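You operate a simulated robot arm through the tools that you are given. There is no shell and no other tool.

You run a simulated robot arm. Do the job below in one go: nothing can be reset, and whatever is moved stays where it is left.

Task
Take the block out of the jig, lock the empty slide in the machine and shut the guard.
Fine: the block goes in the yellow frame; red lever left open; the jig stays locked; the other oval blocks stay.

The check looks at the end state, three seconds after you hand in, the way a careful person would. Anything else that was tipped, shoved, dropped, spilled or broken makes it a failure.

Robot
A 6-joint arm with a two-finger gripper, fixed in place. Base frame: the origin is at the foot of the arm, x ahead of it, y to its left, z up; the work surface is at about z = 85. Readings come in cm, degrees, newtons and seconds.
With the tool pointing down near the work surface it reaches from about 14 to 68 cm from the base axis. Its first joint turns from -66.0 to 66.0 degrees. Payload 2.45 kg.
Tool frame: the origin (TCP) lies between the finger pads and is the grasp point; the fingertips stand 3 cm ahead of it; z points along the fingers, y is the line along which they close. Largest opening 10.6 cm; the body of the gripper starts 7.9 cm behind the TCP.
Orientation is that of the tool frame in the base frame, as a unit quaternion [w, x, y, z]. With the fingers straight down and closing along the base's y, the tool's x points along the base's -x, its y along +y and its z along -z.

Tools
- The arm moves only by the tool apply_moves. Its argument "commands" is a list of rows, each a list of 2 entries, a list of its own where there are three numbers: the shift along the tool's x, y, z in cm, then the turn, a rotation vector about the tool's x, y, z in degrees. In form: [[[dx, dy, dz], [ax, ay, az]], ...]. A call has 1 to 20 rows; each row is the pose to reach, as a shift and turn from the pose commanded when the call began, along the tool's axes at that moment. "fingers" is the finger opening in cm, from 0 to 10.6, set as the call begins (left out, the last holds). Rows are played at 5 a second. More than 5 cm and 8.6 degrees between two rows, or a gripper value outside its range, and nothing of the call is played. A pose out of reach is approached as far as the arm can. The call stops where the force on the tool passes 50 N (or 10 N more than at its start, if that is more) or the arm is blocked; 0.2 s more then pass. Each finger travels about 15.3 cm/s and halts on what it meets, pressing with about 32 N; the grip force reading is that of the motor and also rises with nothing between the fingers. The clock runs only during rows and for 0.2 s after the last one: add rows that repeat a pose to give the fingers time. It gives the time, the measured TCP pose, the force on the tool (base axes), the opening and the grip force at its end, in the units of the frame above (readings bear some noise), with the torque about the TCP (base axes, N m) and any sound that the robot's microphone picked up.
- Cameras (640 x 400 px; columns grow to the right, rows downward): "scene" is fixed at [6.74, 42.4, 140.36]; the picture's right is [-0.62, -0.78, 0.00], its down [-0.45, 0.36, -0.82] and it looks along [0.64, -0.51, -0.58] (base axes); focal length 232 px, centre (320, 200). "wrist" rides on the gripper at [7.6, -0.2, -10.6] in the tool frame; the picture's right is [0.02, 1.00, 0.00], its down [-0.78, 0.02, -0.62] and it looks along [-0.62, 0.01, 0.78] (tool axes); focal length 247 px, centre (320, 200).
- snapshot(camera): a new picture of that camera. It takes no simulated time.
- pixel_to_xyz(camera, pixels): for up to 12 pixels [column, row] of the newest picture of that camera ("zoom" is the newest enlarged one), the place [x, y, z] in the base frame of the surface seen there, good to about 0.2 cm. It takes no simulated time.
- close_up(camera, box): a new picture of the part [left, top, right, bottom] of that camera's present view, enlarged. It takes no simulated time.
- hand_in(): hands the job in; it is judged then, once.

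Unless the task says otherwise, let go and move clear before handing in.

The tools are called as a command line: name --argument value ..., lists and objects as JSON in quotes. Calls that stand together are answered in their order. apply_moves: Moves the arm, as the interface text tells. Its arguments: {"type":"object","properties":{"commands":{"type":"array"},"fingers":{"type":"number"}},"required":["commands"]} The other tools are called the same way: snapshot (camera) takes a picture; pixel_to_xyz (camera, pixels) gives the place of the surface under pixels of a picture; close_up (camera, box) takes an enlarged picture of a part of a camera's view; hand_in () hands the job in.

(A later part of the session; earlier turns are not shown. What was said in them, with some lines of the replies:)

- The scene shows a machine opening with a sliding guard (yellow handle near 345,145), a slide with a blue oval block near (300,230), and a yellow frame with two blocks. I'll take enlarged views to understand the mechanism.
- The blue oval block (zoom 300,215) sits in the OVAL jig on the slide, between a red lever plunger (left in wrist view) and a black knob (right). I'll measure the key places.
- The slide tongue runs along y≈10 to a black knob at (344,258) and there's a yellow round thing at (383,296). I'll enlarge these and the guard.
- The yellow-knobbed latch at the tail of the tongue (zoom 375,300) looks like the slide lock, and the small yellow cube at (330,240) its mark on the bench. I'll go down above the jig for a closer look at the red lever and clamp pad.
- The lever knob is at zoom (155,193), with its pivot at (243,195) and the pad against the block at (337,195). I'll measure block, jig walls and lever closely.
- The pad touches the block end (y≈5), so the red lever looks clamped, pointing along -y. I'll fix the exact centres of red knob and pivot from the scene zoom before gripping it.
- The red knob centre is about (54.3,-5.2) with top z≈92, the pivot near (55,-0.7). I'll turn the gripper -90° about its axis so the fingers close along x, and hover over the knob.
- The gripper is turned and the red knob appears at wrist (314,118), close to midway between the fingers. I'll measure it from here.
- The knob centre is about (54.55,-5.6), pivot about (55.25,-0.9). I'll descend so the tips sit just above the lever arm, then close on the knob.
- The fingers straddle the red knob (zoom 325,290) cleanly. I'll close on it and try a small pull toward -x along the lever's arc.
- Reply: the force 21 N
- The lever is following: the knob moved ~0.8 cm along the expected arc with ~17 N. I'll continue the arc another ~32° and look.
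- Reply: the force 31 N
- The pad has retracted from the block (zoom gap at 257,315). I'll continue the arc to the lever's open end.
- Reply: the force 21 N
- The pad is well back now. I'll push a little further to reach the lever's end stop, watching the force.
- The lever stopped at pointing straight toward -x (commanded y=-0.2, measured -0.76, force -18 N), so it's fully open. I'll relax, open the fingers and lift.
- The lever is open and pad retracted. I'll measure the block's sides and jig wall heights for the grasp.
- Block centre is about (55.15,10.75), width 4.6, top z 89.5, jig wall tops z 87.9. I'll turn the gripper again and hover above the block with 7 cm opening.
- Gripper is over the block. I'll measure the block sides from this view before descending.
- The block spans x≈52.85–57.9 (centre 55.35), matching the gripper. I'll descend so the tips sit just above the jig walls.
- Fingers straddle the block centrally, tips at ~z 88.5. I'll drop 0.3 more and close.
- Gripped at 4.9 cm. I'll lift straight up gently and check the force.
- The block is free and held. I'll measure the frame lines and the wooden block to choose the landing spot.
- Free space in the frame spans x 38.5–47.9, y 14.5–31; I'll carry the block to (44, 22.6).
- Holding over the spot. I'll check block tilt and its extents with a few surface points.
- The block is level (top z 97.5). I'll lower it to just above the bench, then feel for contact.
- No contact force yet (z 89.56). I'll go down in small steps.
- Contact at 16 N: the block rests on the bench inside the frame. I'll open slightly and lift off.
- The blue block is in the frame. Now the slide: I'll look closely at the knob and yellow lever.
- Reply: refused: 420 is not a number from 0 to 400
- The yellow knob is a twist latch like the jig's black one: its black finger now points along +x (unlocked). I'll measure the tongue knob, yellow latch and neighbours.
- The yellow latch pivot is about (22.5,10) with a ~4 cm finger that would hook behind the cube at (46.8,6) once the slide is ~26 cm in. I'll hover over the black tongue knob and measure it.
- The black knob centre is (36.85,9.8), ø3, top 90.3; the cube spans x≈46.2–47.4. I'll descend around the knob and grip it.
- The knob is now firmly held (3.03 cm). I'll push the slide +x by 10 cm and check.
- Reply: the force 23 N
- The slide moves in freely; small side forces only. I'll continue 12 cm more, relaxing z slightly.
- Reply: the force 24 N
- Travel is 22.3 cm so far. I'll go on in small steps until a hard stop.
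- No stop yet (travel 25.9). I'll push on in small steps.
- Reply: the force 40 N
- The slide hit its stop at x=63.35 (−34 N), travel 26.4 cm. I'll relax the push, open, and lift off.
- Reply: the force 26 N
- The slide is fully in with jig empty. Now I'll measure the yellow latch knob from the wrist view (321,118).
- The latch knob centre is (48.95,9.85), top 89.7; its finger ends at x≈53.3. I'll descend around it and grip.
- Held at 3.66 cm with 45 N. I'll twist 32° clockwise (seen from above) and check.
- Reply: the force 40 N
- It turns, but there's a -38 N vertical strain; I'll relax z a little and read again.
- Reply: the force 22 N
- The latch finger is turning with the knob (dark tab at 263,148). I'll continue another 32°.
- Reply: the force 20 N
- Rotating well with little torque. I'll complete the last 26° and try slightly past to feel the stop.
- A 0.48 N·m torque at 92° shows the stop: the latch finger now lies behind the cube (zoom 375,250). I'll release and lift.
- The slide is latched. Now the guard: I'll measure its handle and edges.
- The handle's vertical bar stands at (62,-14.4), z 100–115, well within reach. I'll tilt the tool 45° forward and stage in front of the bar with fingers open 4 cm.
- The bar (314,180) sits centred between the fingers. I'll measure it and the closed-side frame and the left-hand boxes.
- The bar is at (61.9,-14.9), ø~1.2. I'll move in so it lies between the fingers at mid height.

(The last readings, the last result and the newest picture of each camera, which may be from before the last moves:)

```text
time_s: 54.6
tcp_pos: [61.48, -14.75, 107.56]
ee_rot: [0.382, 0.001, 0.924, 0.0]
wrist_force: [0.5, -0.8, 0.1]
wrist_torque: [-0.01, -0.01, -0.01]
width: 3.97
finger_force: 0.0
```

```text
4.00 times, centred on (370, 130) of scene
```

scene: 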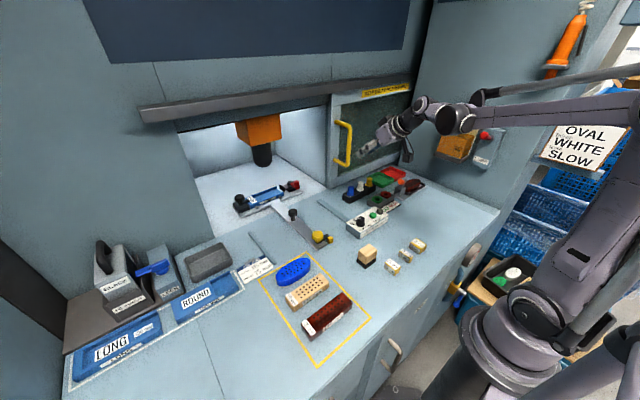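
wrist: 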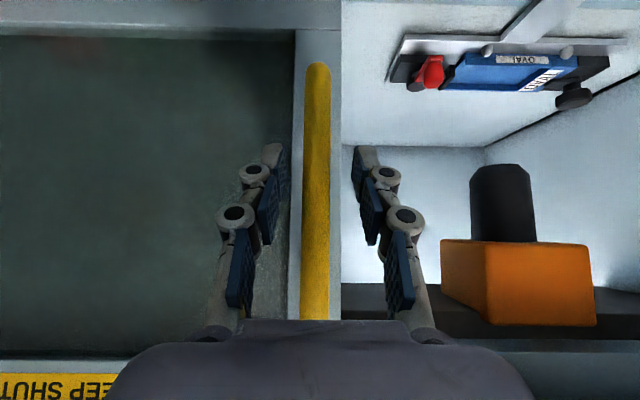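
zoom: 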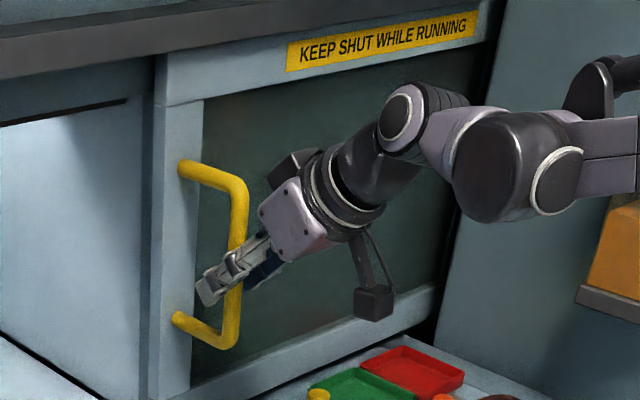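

The bar is straddled. I'll close loosely to 2 cm and begin pulling the guard toward +y.

apply_moves --commands '[[[0, 0, 0], [0, 0, 0]], [[0, 0.3, 0], [0, 0, 0]], [[0, 1, 0], [0, 0, 0]], [[0, 2, 0], [0, 0, 0]], [[0, 3.5, 0], [0, 0, 0]], [[0, 5, 0], [0, 0, 0]], [[0, 6.5, 0], [0, 0, 0]], [[0, 8, 0], [0, 0, 0]]]' --fingers 2

snapshot --camera "scene"

```text
time_s: 56.4
tcp_pos: [61.43, -6.83, 107.46]
ee_rot: [0.382, 0.001, 0.924, 0.0]
wrist_force: [0.7, 0.5, 0.1]
wrist_torque: [-0.04, 0.01, -0.01]
width: 2.05
finger_force: 0.5
```

```text
taken
```

scene: 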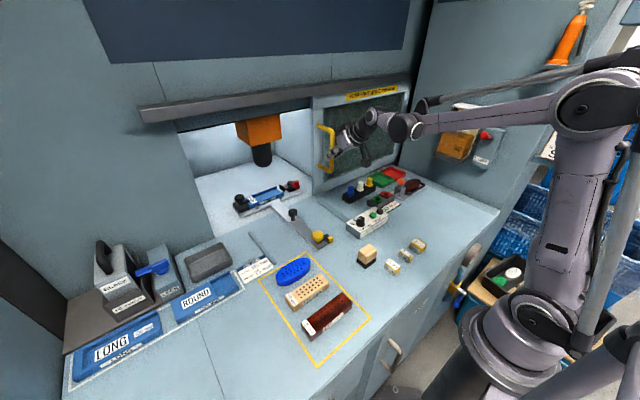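

The guard slides easily along with the hand. I'll continue +y by 24 cm.

apply_moves --commands '[[[0, 1.5, 0], [0, 0, 0]], [[0, 3, 0], [0, 0, 0]], [[0, 5, 0], [0, 0, 0]], [[0, 7, 0], [0, 0, 0]], [[0, 9, 0], [0, 0, 0]], [[0, 11, 0], [0, 0, 0]], [[0, 13, 0], [0, 0, 0]], [[0, 15, 0], [0, 0, 0]], [[0, 17, 0], [0, 0, 0]], [[0, 19, 0], [0, 0, 0]], [[0, 21, 0], [0, 0, 0]], [[0, 22.5, 0], [0, 0, 0]], [[0, 24, 0], [0, 0, 0]]]'

snapshot --camera "scene"

snapshot --camera "wrist"

```text
time_s: 59.2
tcp_pos: [61.54, 17.15, 107.66]
ee_rot: [0.383, 0.001, 0.924, 0.0]
wrist_force: [0.6, -0.7, 0.1]
wrist_torque: [0.02, 0.03, 0.02]
width: 2.0
finger_force: 0.2
```

```text
taken
```

scene: 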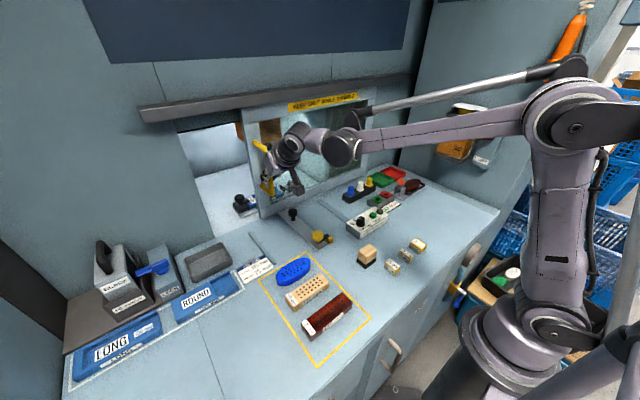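

```text
taken
```

wrist: 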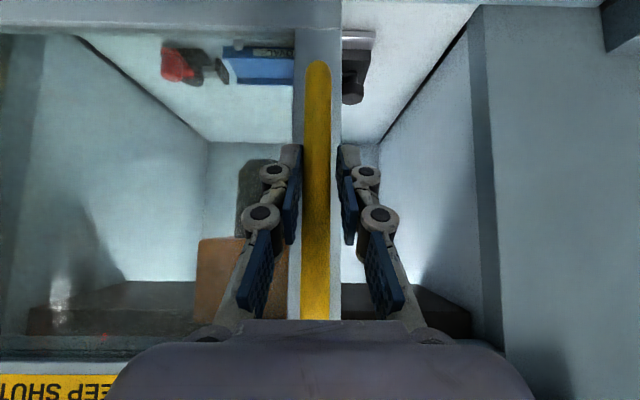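

The guard is at about y=19 with its leading edge; opening ends at y≈34. I'll continue 13 cm, then slow steps.

apply_moves --commands '[[[0, 1.5, 0], [0, 0, 0]], [[0, 3, 0], [0, 0, 0]], [[0, 5, 0], [0, 0, 0]], [[0, 7, 0], [0, 0, 0]], [[0, 9, 0], [0, 0, 0]], [[0, 11, 0], [0, 0, 0]], [[0, 12, 0], [0, 0, 0]], [[0, 13, 0], [0, 0, 0]]]'

snapshot --camera "scene"

snapshot --camera "wrist"

```text
time_s: 61.0
tcp_pos: [61.54, 30.27, 107.63]
ee_rot: [0.382, 0.001, 0.924, -0.001]
wrist_force: [1.4, 0.0, -0.2]
wrist_torque: [-0.03, -0.02, 0.01]
width: 2.03
finger_force: 0.5
```

```text
taken
```

scene: 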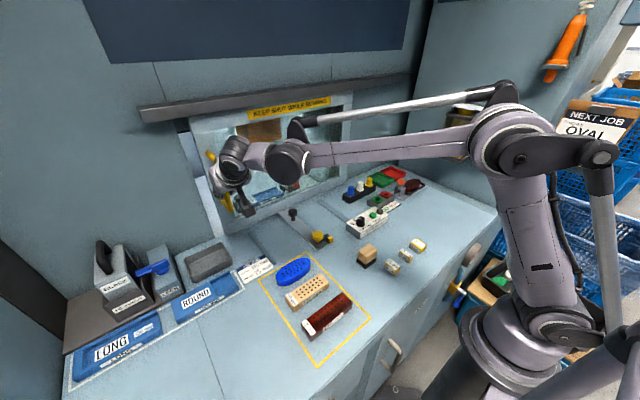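

```text
taken
```

wrist: 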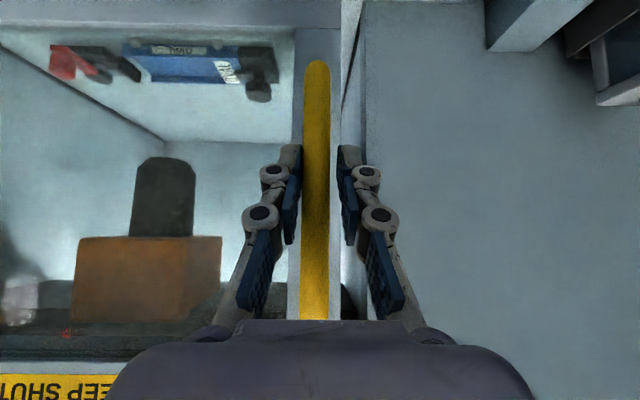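

Nearly closed: a thin gap remains at wrist column ~350. I'll take slow steps to the stop.

apply_moves --commands '[[[0, 0.8, 0], [0, 0, 0]], [[0, 1.6, 0], [0, 0, 0]], [[0, 2.4, 0], [0, 0, 0]], [[0, 3.2, 0], [0, 0, 0]], [[0, 4.0, 0], [0, 0, 0]]]'

snapshot --camera "scene"

snapshot --camera "wrist"

```text
time_s: 62.2
tcp_pos: [61.64, 34.42, 107.57]
ee_rot: [0.384, -0.001, 0.923, 0.002]
wrist_force: [1.3, 6.2, 0.2]
wrist_torque: [0.13, -0.13, 0.04]
width: 2.39
finger_force: 2.9
```

```text
taken
```

scene: 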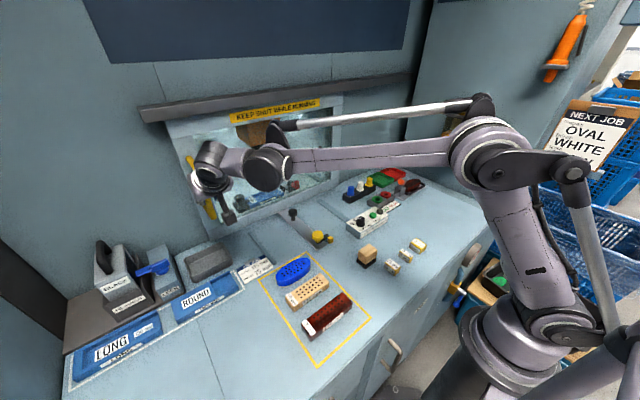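

```text
taken
```

wrist: 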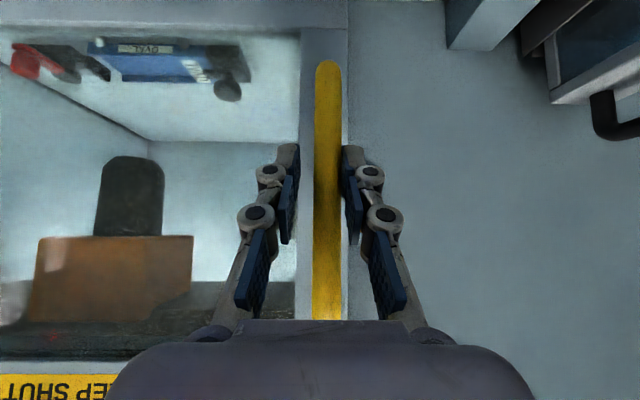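

The bar now leans on the +y finger — the guard seems to have run ahead toward shut. I'll push on gently to feel the stop.

apply_moves --commands '[[[0, 0.4, 0], [0, 0, 0]], [[0, 0.8, 0], [0, 0, 0]], [[0, 1.2, 0], [0, 0, 0]], [[0, 1.6, 0], [0, 0, 0]], [[0, 1.6, 0], [0, 0, 0]]]'

snapshot --camera "wrist"

pixel_to_xyz --camera "wrist" --pixels '[[325, 120], [345, 60], [340, 60], [310, 60], [325, 150]]'

```text
time_s: 63.4
tcp_pos: [61.68, 35.58, 107.45]
ee_rot: [0.383, 0.002, 0.924, -0.002]
wrist_force: [-1.4, -10.2, 1.1]
wrist_torque: [-0.31, 0.13, -0.13]
width: 2.67
finger_force: 5.0
```

```text
taken
```

wrist: 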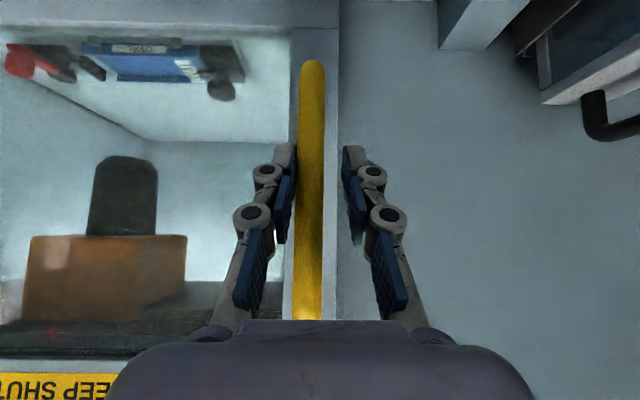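

```text
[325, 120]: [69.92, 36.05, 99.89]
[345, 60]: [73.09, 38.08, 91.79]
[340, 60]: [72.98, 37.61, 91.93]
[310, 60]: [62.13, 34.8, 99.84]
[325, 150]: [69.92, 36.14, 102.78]
```

The bar now resists on the -y finger at y≈34.8 (−10 N). I'll press a little more to confirm it's the end stop.

apply_moves --commands '[[[0, 0.25, 0], [0, 0, 0]], [[0, 0.5, 0], [0, 0, 0]], [[0, 0.5, 0], [0, 0, 0]]]'

snapshot --camera "wrist"

pixel_to_xyz --camera "wrist" --pixels '[[308, 75], [306, 100], [306, 120], [330, 120], [322, 150]]'

```text
time_s: 64.2
tcp_pos: [61.65, 35.95, 107.61]
ee_rot: [0.382, 0.002, 0.924, -0.003]
wrist_force: [-4.0, -22.8, 5.7]
wrist_torque: [-0.66, 0.08, -0.29]
width: 3.55
finger_force: 11.4
```

```text
taken
```

wrist: 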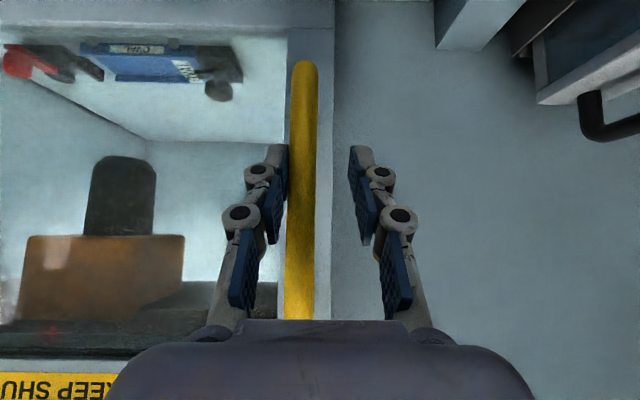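

```text
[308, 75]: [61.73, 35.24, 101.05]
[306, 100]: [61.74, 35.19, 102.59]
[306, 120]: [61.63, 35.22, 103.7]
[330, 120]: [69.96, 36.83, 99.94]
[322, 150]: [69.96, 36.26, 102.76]
```

The guard is against its stop (bar y≈35.2, 23 N). I'll open the fingers wide, centre on the bar and back straight out.

apply_moves --commands '[[[0, 0, 0], [0, 0, 0]], [[0, -0.4, 0], [0, 0, 0]], [[0, -0.8, 0], [0, 0, 0]], [[0, -0.8, 0], [0, 0, 0]], [[0, -0.8, -2], [0, 0, 0]], [[0, -0.8, -5], [0, 0, 0]], [[0, -0.8, -9], [0, 0, 0]], [[0, -0.8, -13], [0, 0, 0]], [[0, -0.8, -13], [0, 0, 0]]]' --fingers 6.5

snapshot --camera "wrist"

snapshot --camera "scene"

```text
time_s: 66.2
tcp_pos: [52.35, 35.46, 116.8]
ee_rot: [0.382, 0.001, 0.924, 0.0]
wrist_force: [0.1, 0.1, 1.3]
wrist_torque: [0.02, 0.0, 0.03]
width: 6.48
finger_force: 0.0
```

```text
taken
```

wrist: 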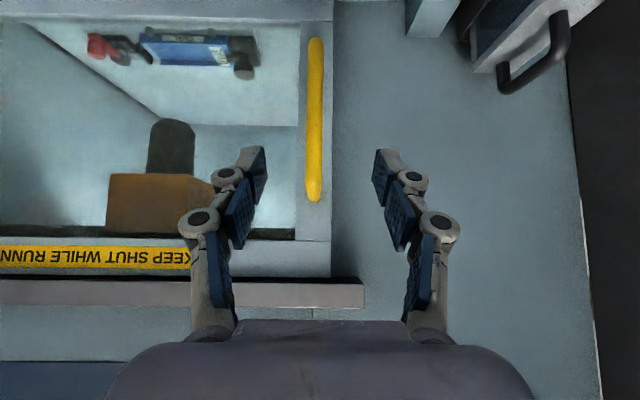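

```text
taken
```

scene: 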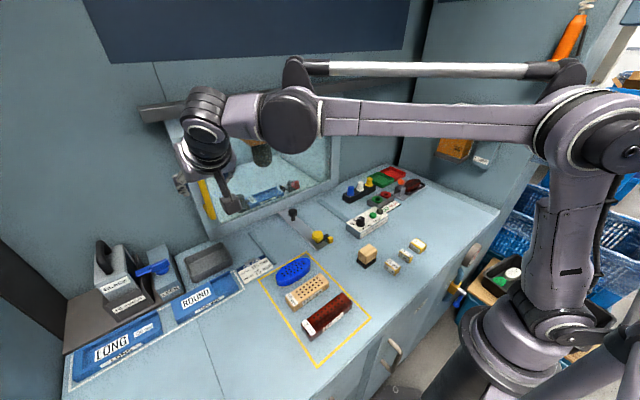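

The hand is clear of the handle. I'll move back to the starting area, untilting, then inspect everything.

apply_moves --commands '[[[0.4, -2.5, -2], [0, 5, 0]], [[0.8, -5.5, -4], [0, 10, 0]], [[1.2, -8.5, -6], [0, 15, 0]], [[1.6, -11.5, -8], [0, 20, 0]], [[2, -14.5, -10], [0, 25, 0]], [[2.4, -17.5, -12], [0, 30, 0]], [[2.8, -20.5, -13.5], [0, 35, 0]], [[3.2, -23.5, -15], [0, 40, 0]], [[3.5, -26.5, -16], [0, 45, 0]], [[3.5, -29.5, -16.3], [0, 45, 0]], [[3.5, -30, -16.3], [0, 45, 0]]]'

snapshot --camera "wrist"

snapshot --camera "scene"

close_up --camera "scene" --box '[130, 80, 370, 290]'

```text
time_s: 68.6
tcp_pos: [38.41, 5.34, 125.79]
ee_rot: [0.0, 0.0, 1.0, 0.001]
wrist_force: [-1.3, -0.2, -0.7]
wrist_torque: [0.02, 0.03, 0.01]
width: 6.51
finger_force: 0.0
```

```text
taken
```

wrist: 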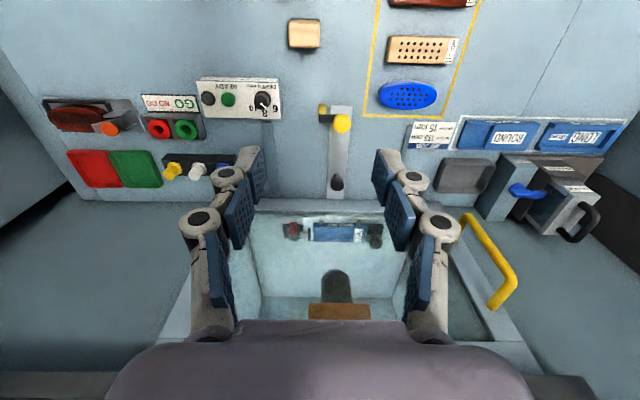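

```text
taken
```

scene: 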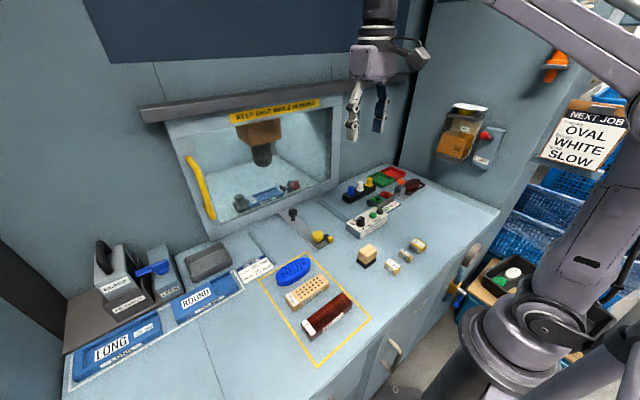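

```text
1.90 times, centred on (250, 185) of scene
```

zoom: 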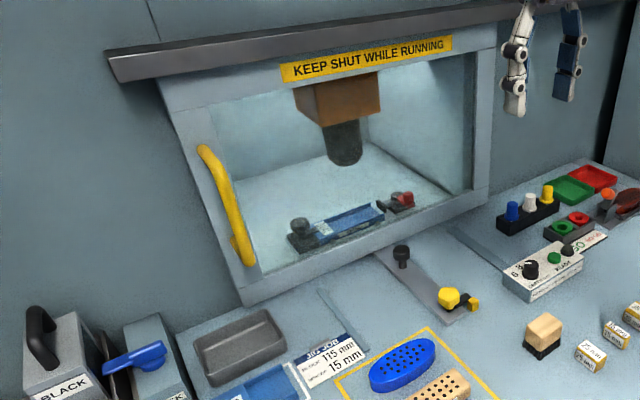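

All looks finished; I'll verify the guard's edges, latch, lever and frame in detail.

close_up --camera "scene" --box '[210, 150, 350, 260]'

close_up --camera "scene" --box '[240, 225, 400, 330]'

pixel_to_xyz --camera "scene" --pixels '[[172, 128], [222, 236], [336, 185], [338, 130], [345, 150], [335, 196], [205, 195], [217, 238], [330, 150], [342, 190]]'

close_up --camera "wrist" --box '[260, 60, 460, 250]'

```text
3.64 times, centred on (280, 205) of scene
```

zoom: 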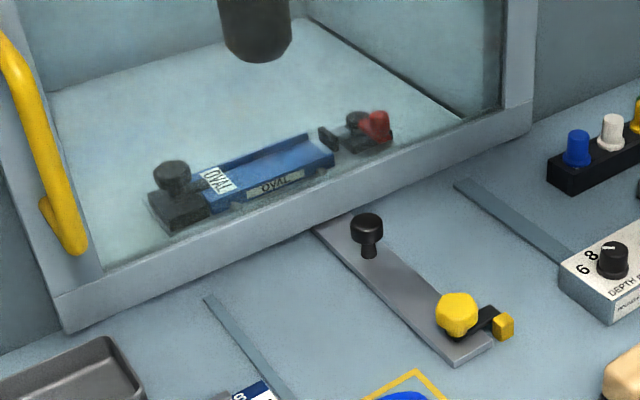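

```text
3.81 times, centred on (320, 278) of scene
```

zoom: 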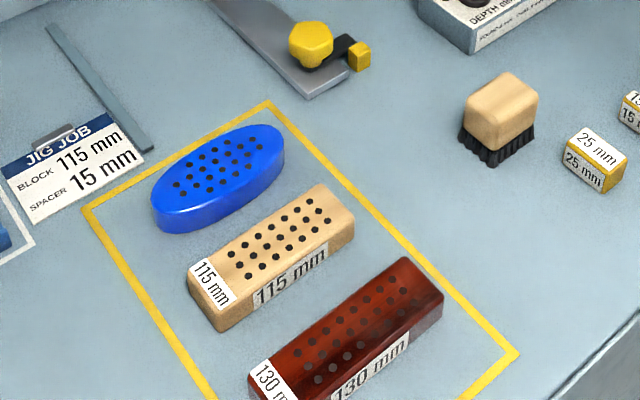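

```text
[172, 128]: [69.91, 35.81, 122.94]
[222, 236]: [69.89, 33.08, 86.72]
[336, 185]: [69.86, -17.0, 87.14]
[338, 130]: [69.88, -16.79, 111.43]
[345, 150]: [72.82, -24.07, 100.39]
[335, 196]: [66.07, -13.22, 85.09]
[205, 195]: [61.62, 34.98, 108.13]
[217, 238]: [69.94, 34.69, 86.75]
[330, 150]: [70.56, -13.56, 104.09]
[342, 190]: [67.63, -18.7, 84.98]
```

```text
2.11 times, centred on (360, 155) of wrist
```

zoom: 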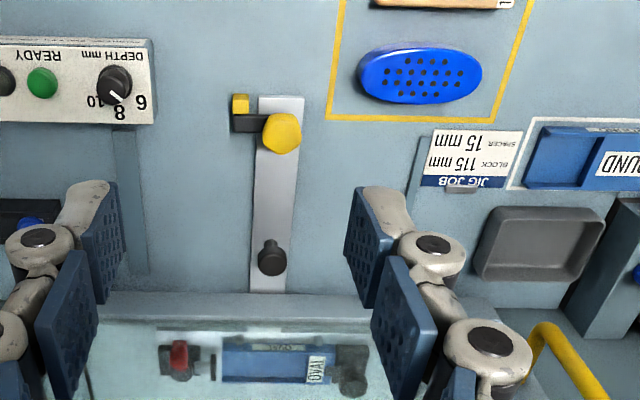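

The guard now covers the whole opening (edges at y≈-17.5 and 36.5 against an opening of -15 to 34). The yellow latch finger sits behind the cube, the jig is empty with its knob untouched, and the red lever is open. The blue block lies fully inside the frame and the other blocks haven't moved, so I'm handing in.

hand_in

```text
The job is handed in.
```

I took the blue block out of the jig, pushed the empty slide into the machine and locked it, and shut the guard. The job is handed in; I don't have the check's result yet.

- **Block:** it lies fully inside the yellow frame, behind the wooden and dark red blocks, which I did not touch.
- **Red lever:** I turned it to its open stop and left it there.
- **Jig:** it is still locked; I never touched its black knob.
- **Slide:** it is pushed in to its hard stop. The yellow latch is turned a quarter turn so its finger sits behind the yellow cube on the bench.
- **Guard:** it is against its end stop and overlaps the opening by about 2 cm on each side.

The arm was clear of everything when I handed in. I saw nothing tipped, shoved or dropped in the final pictures.
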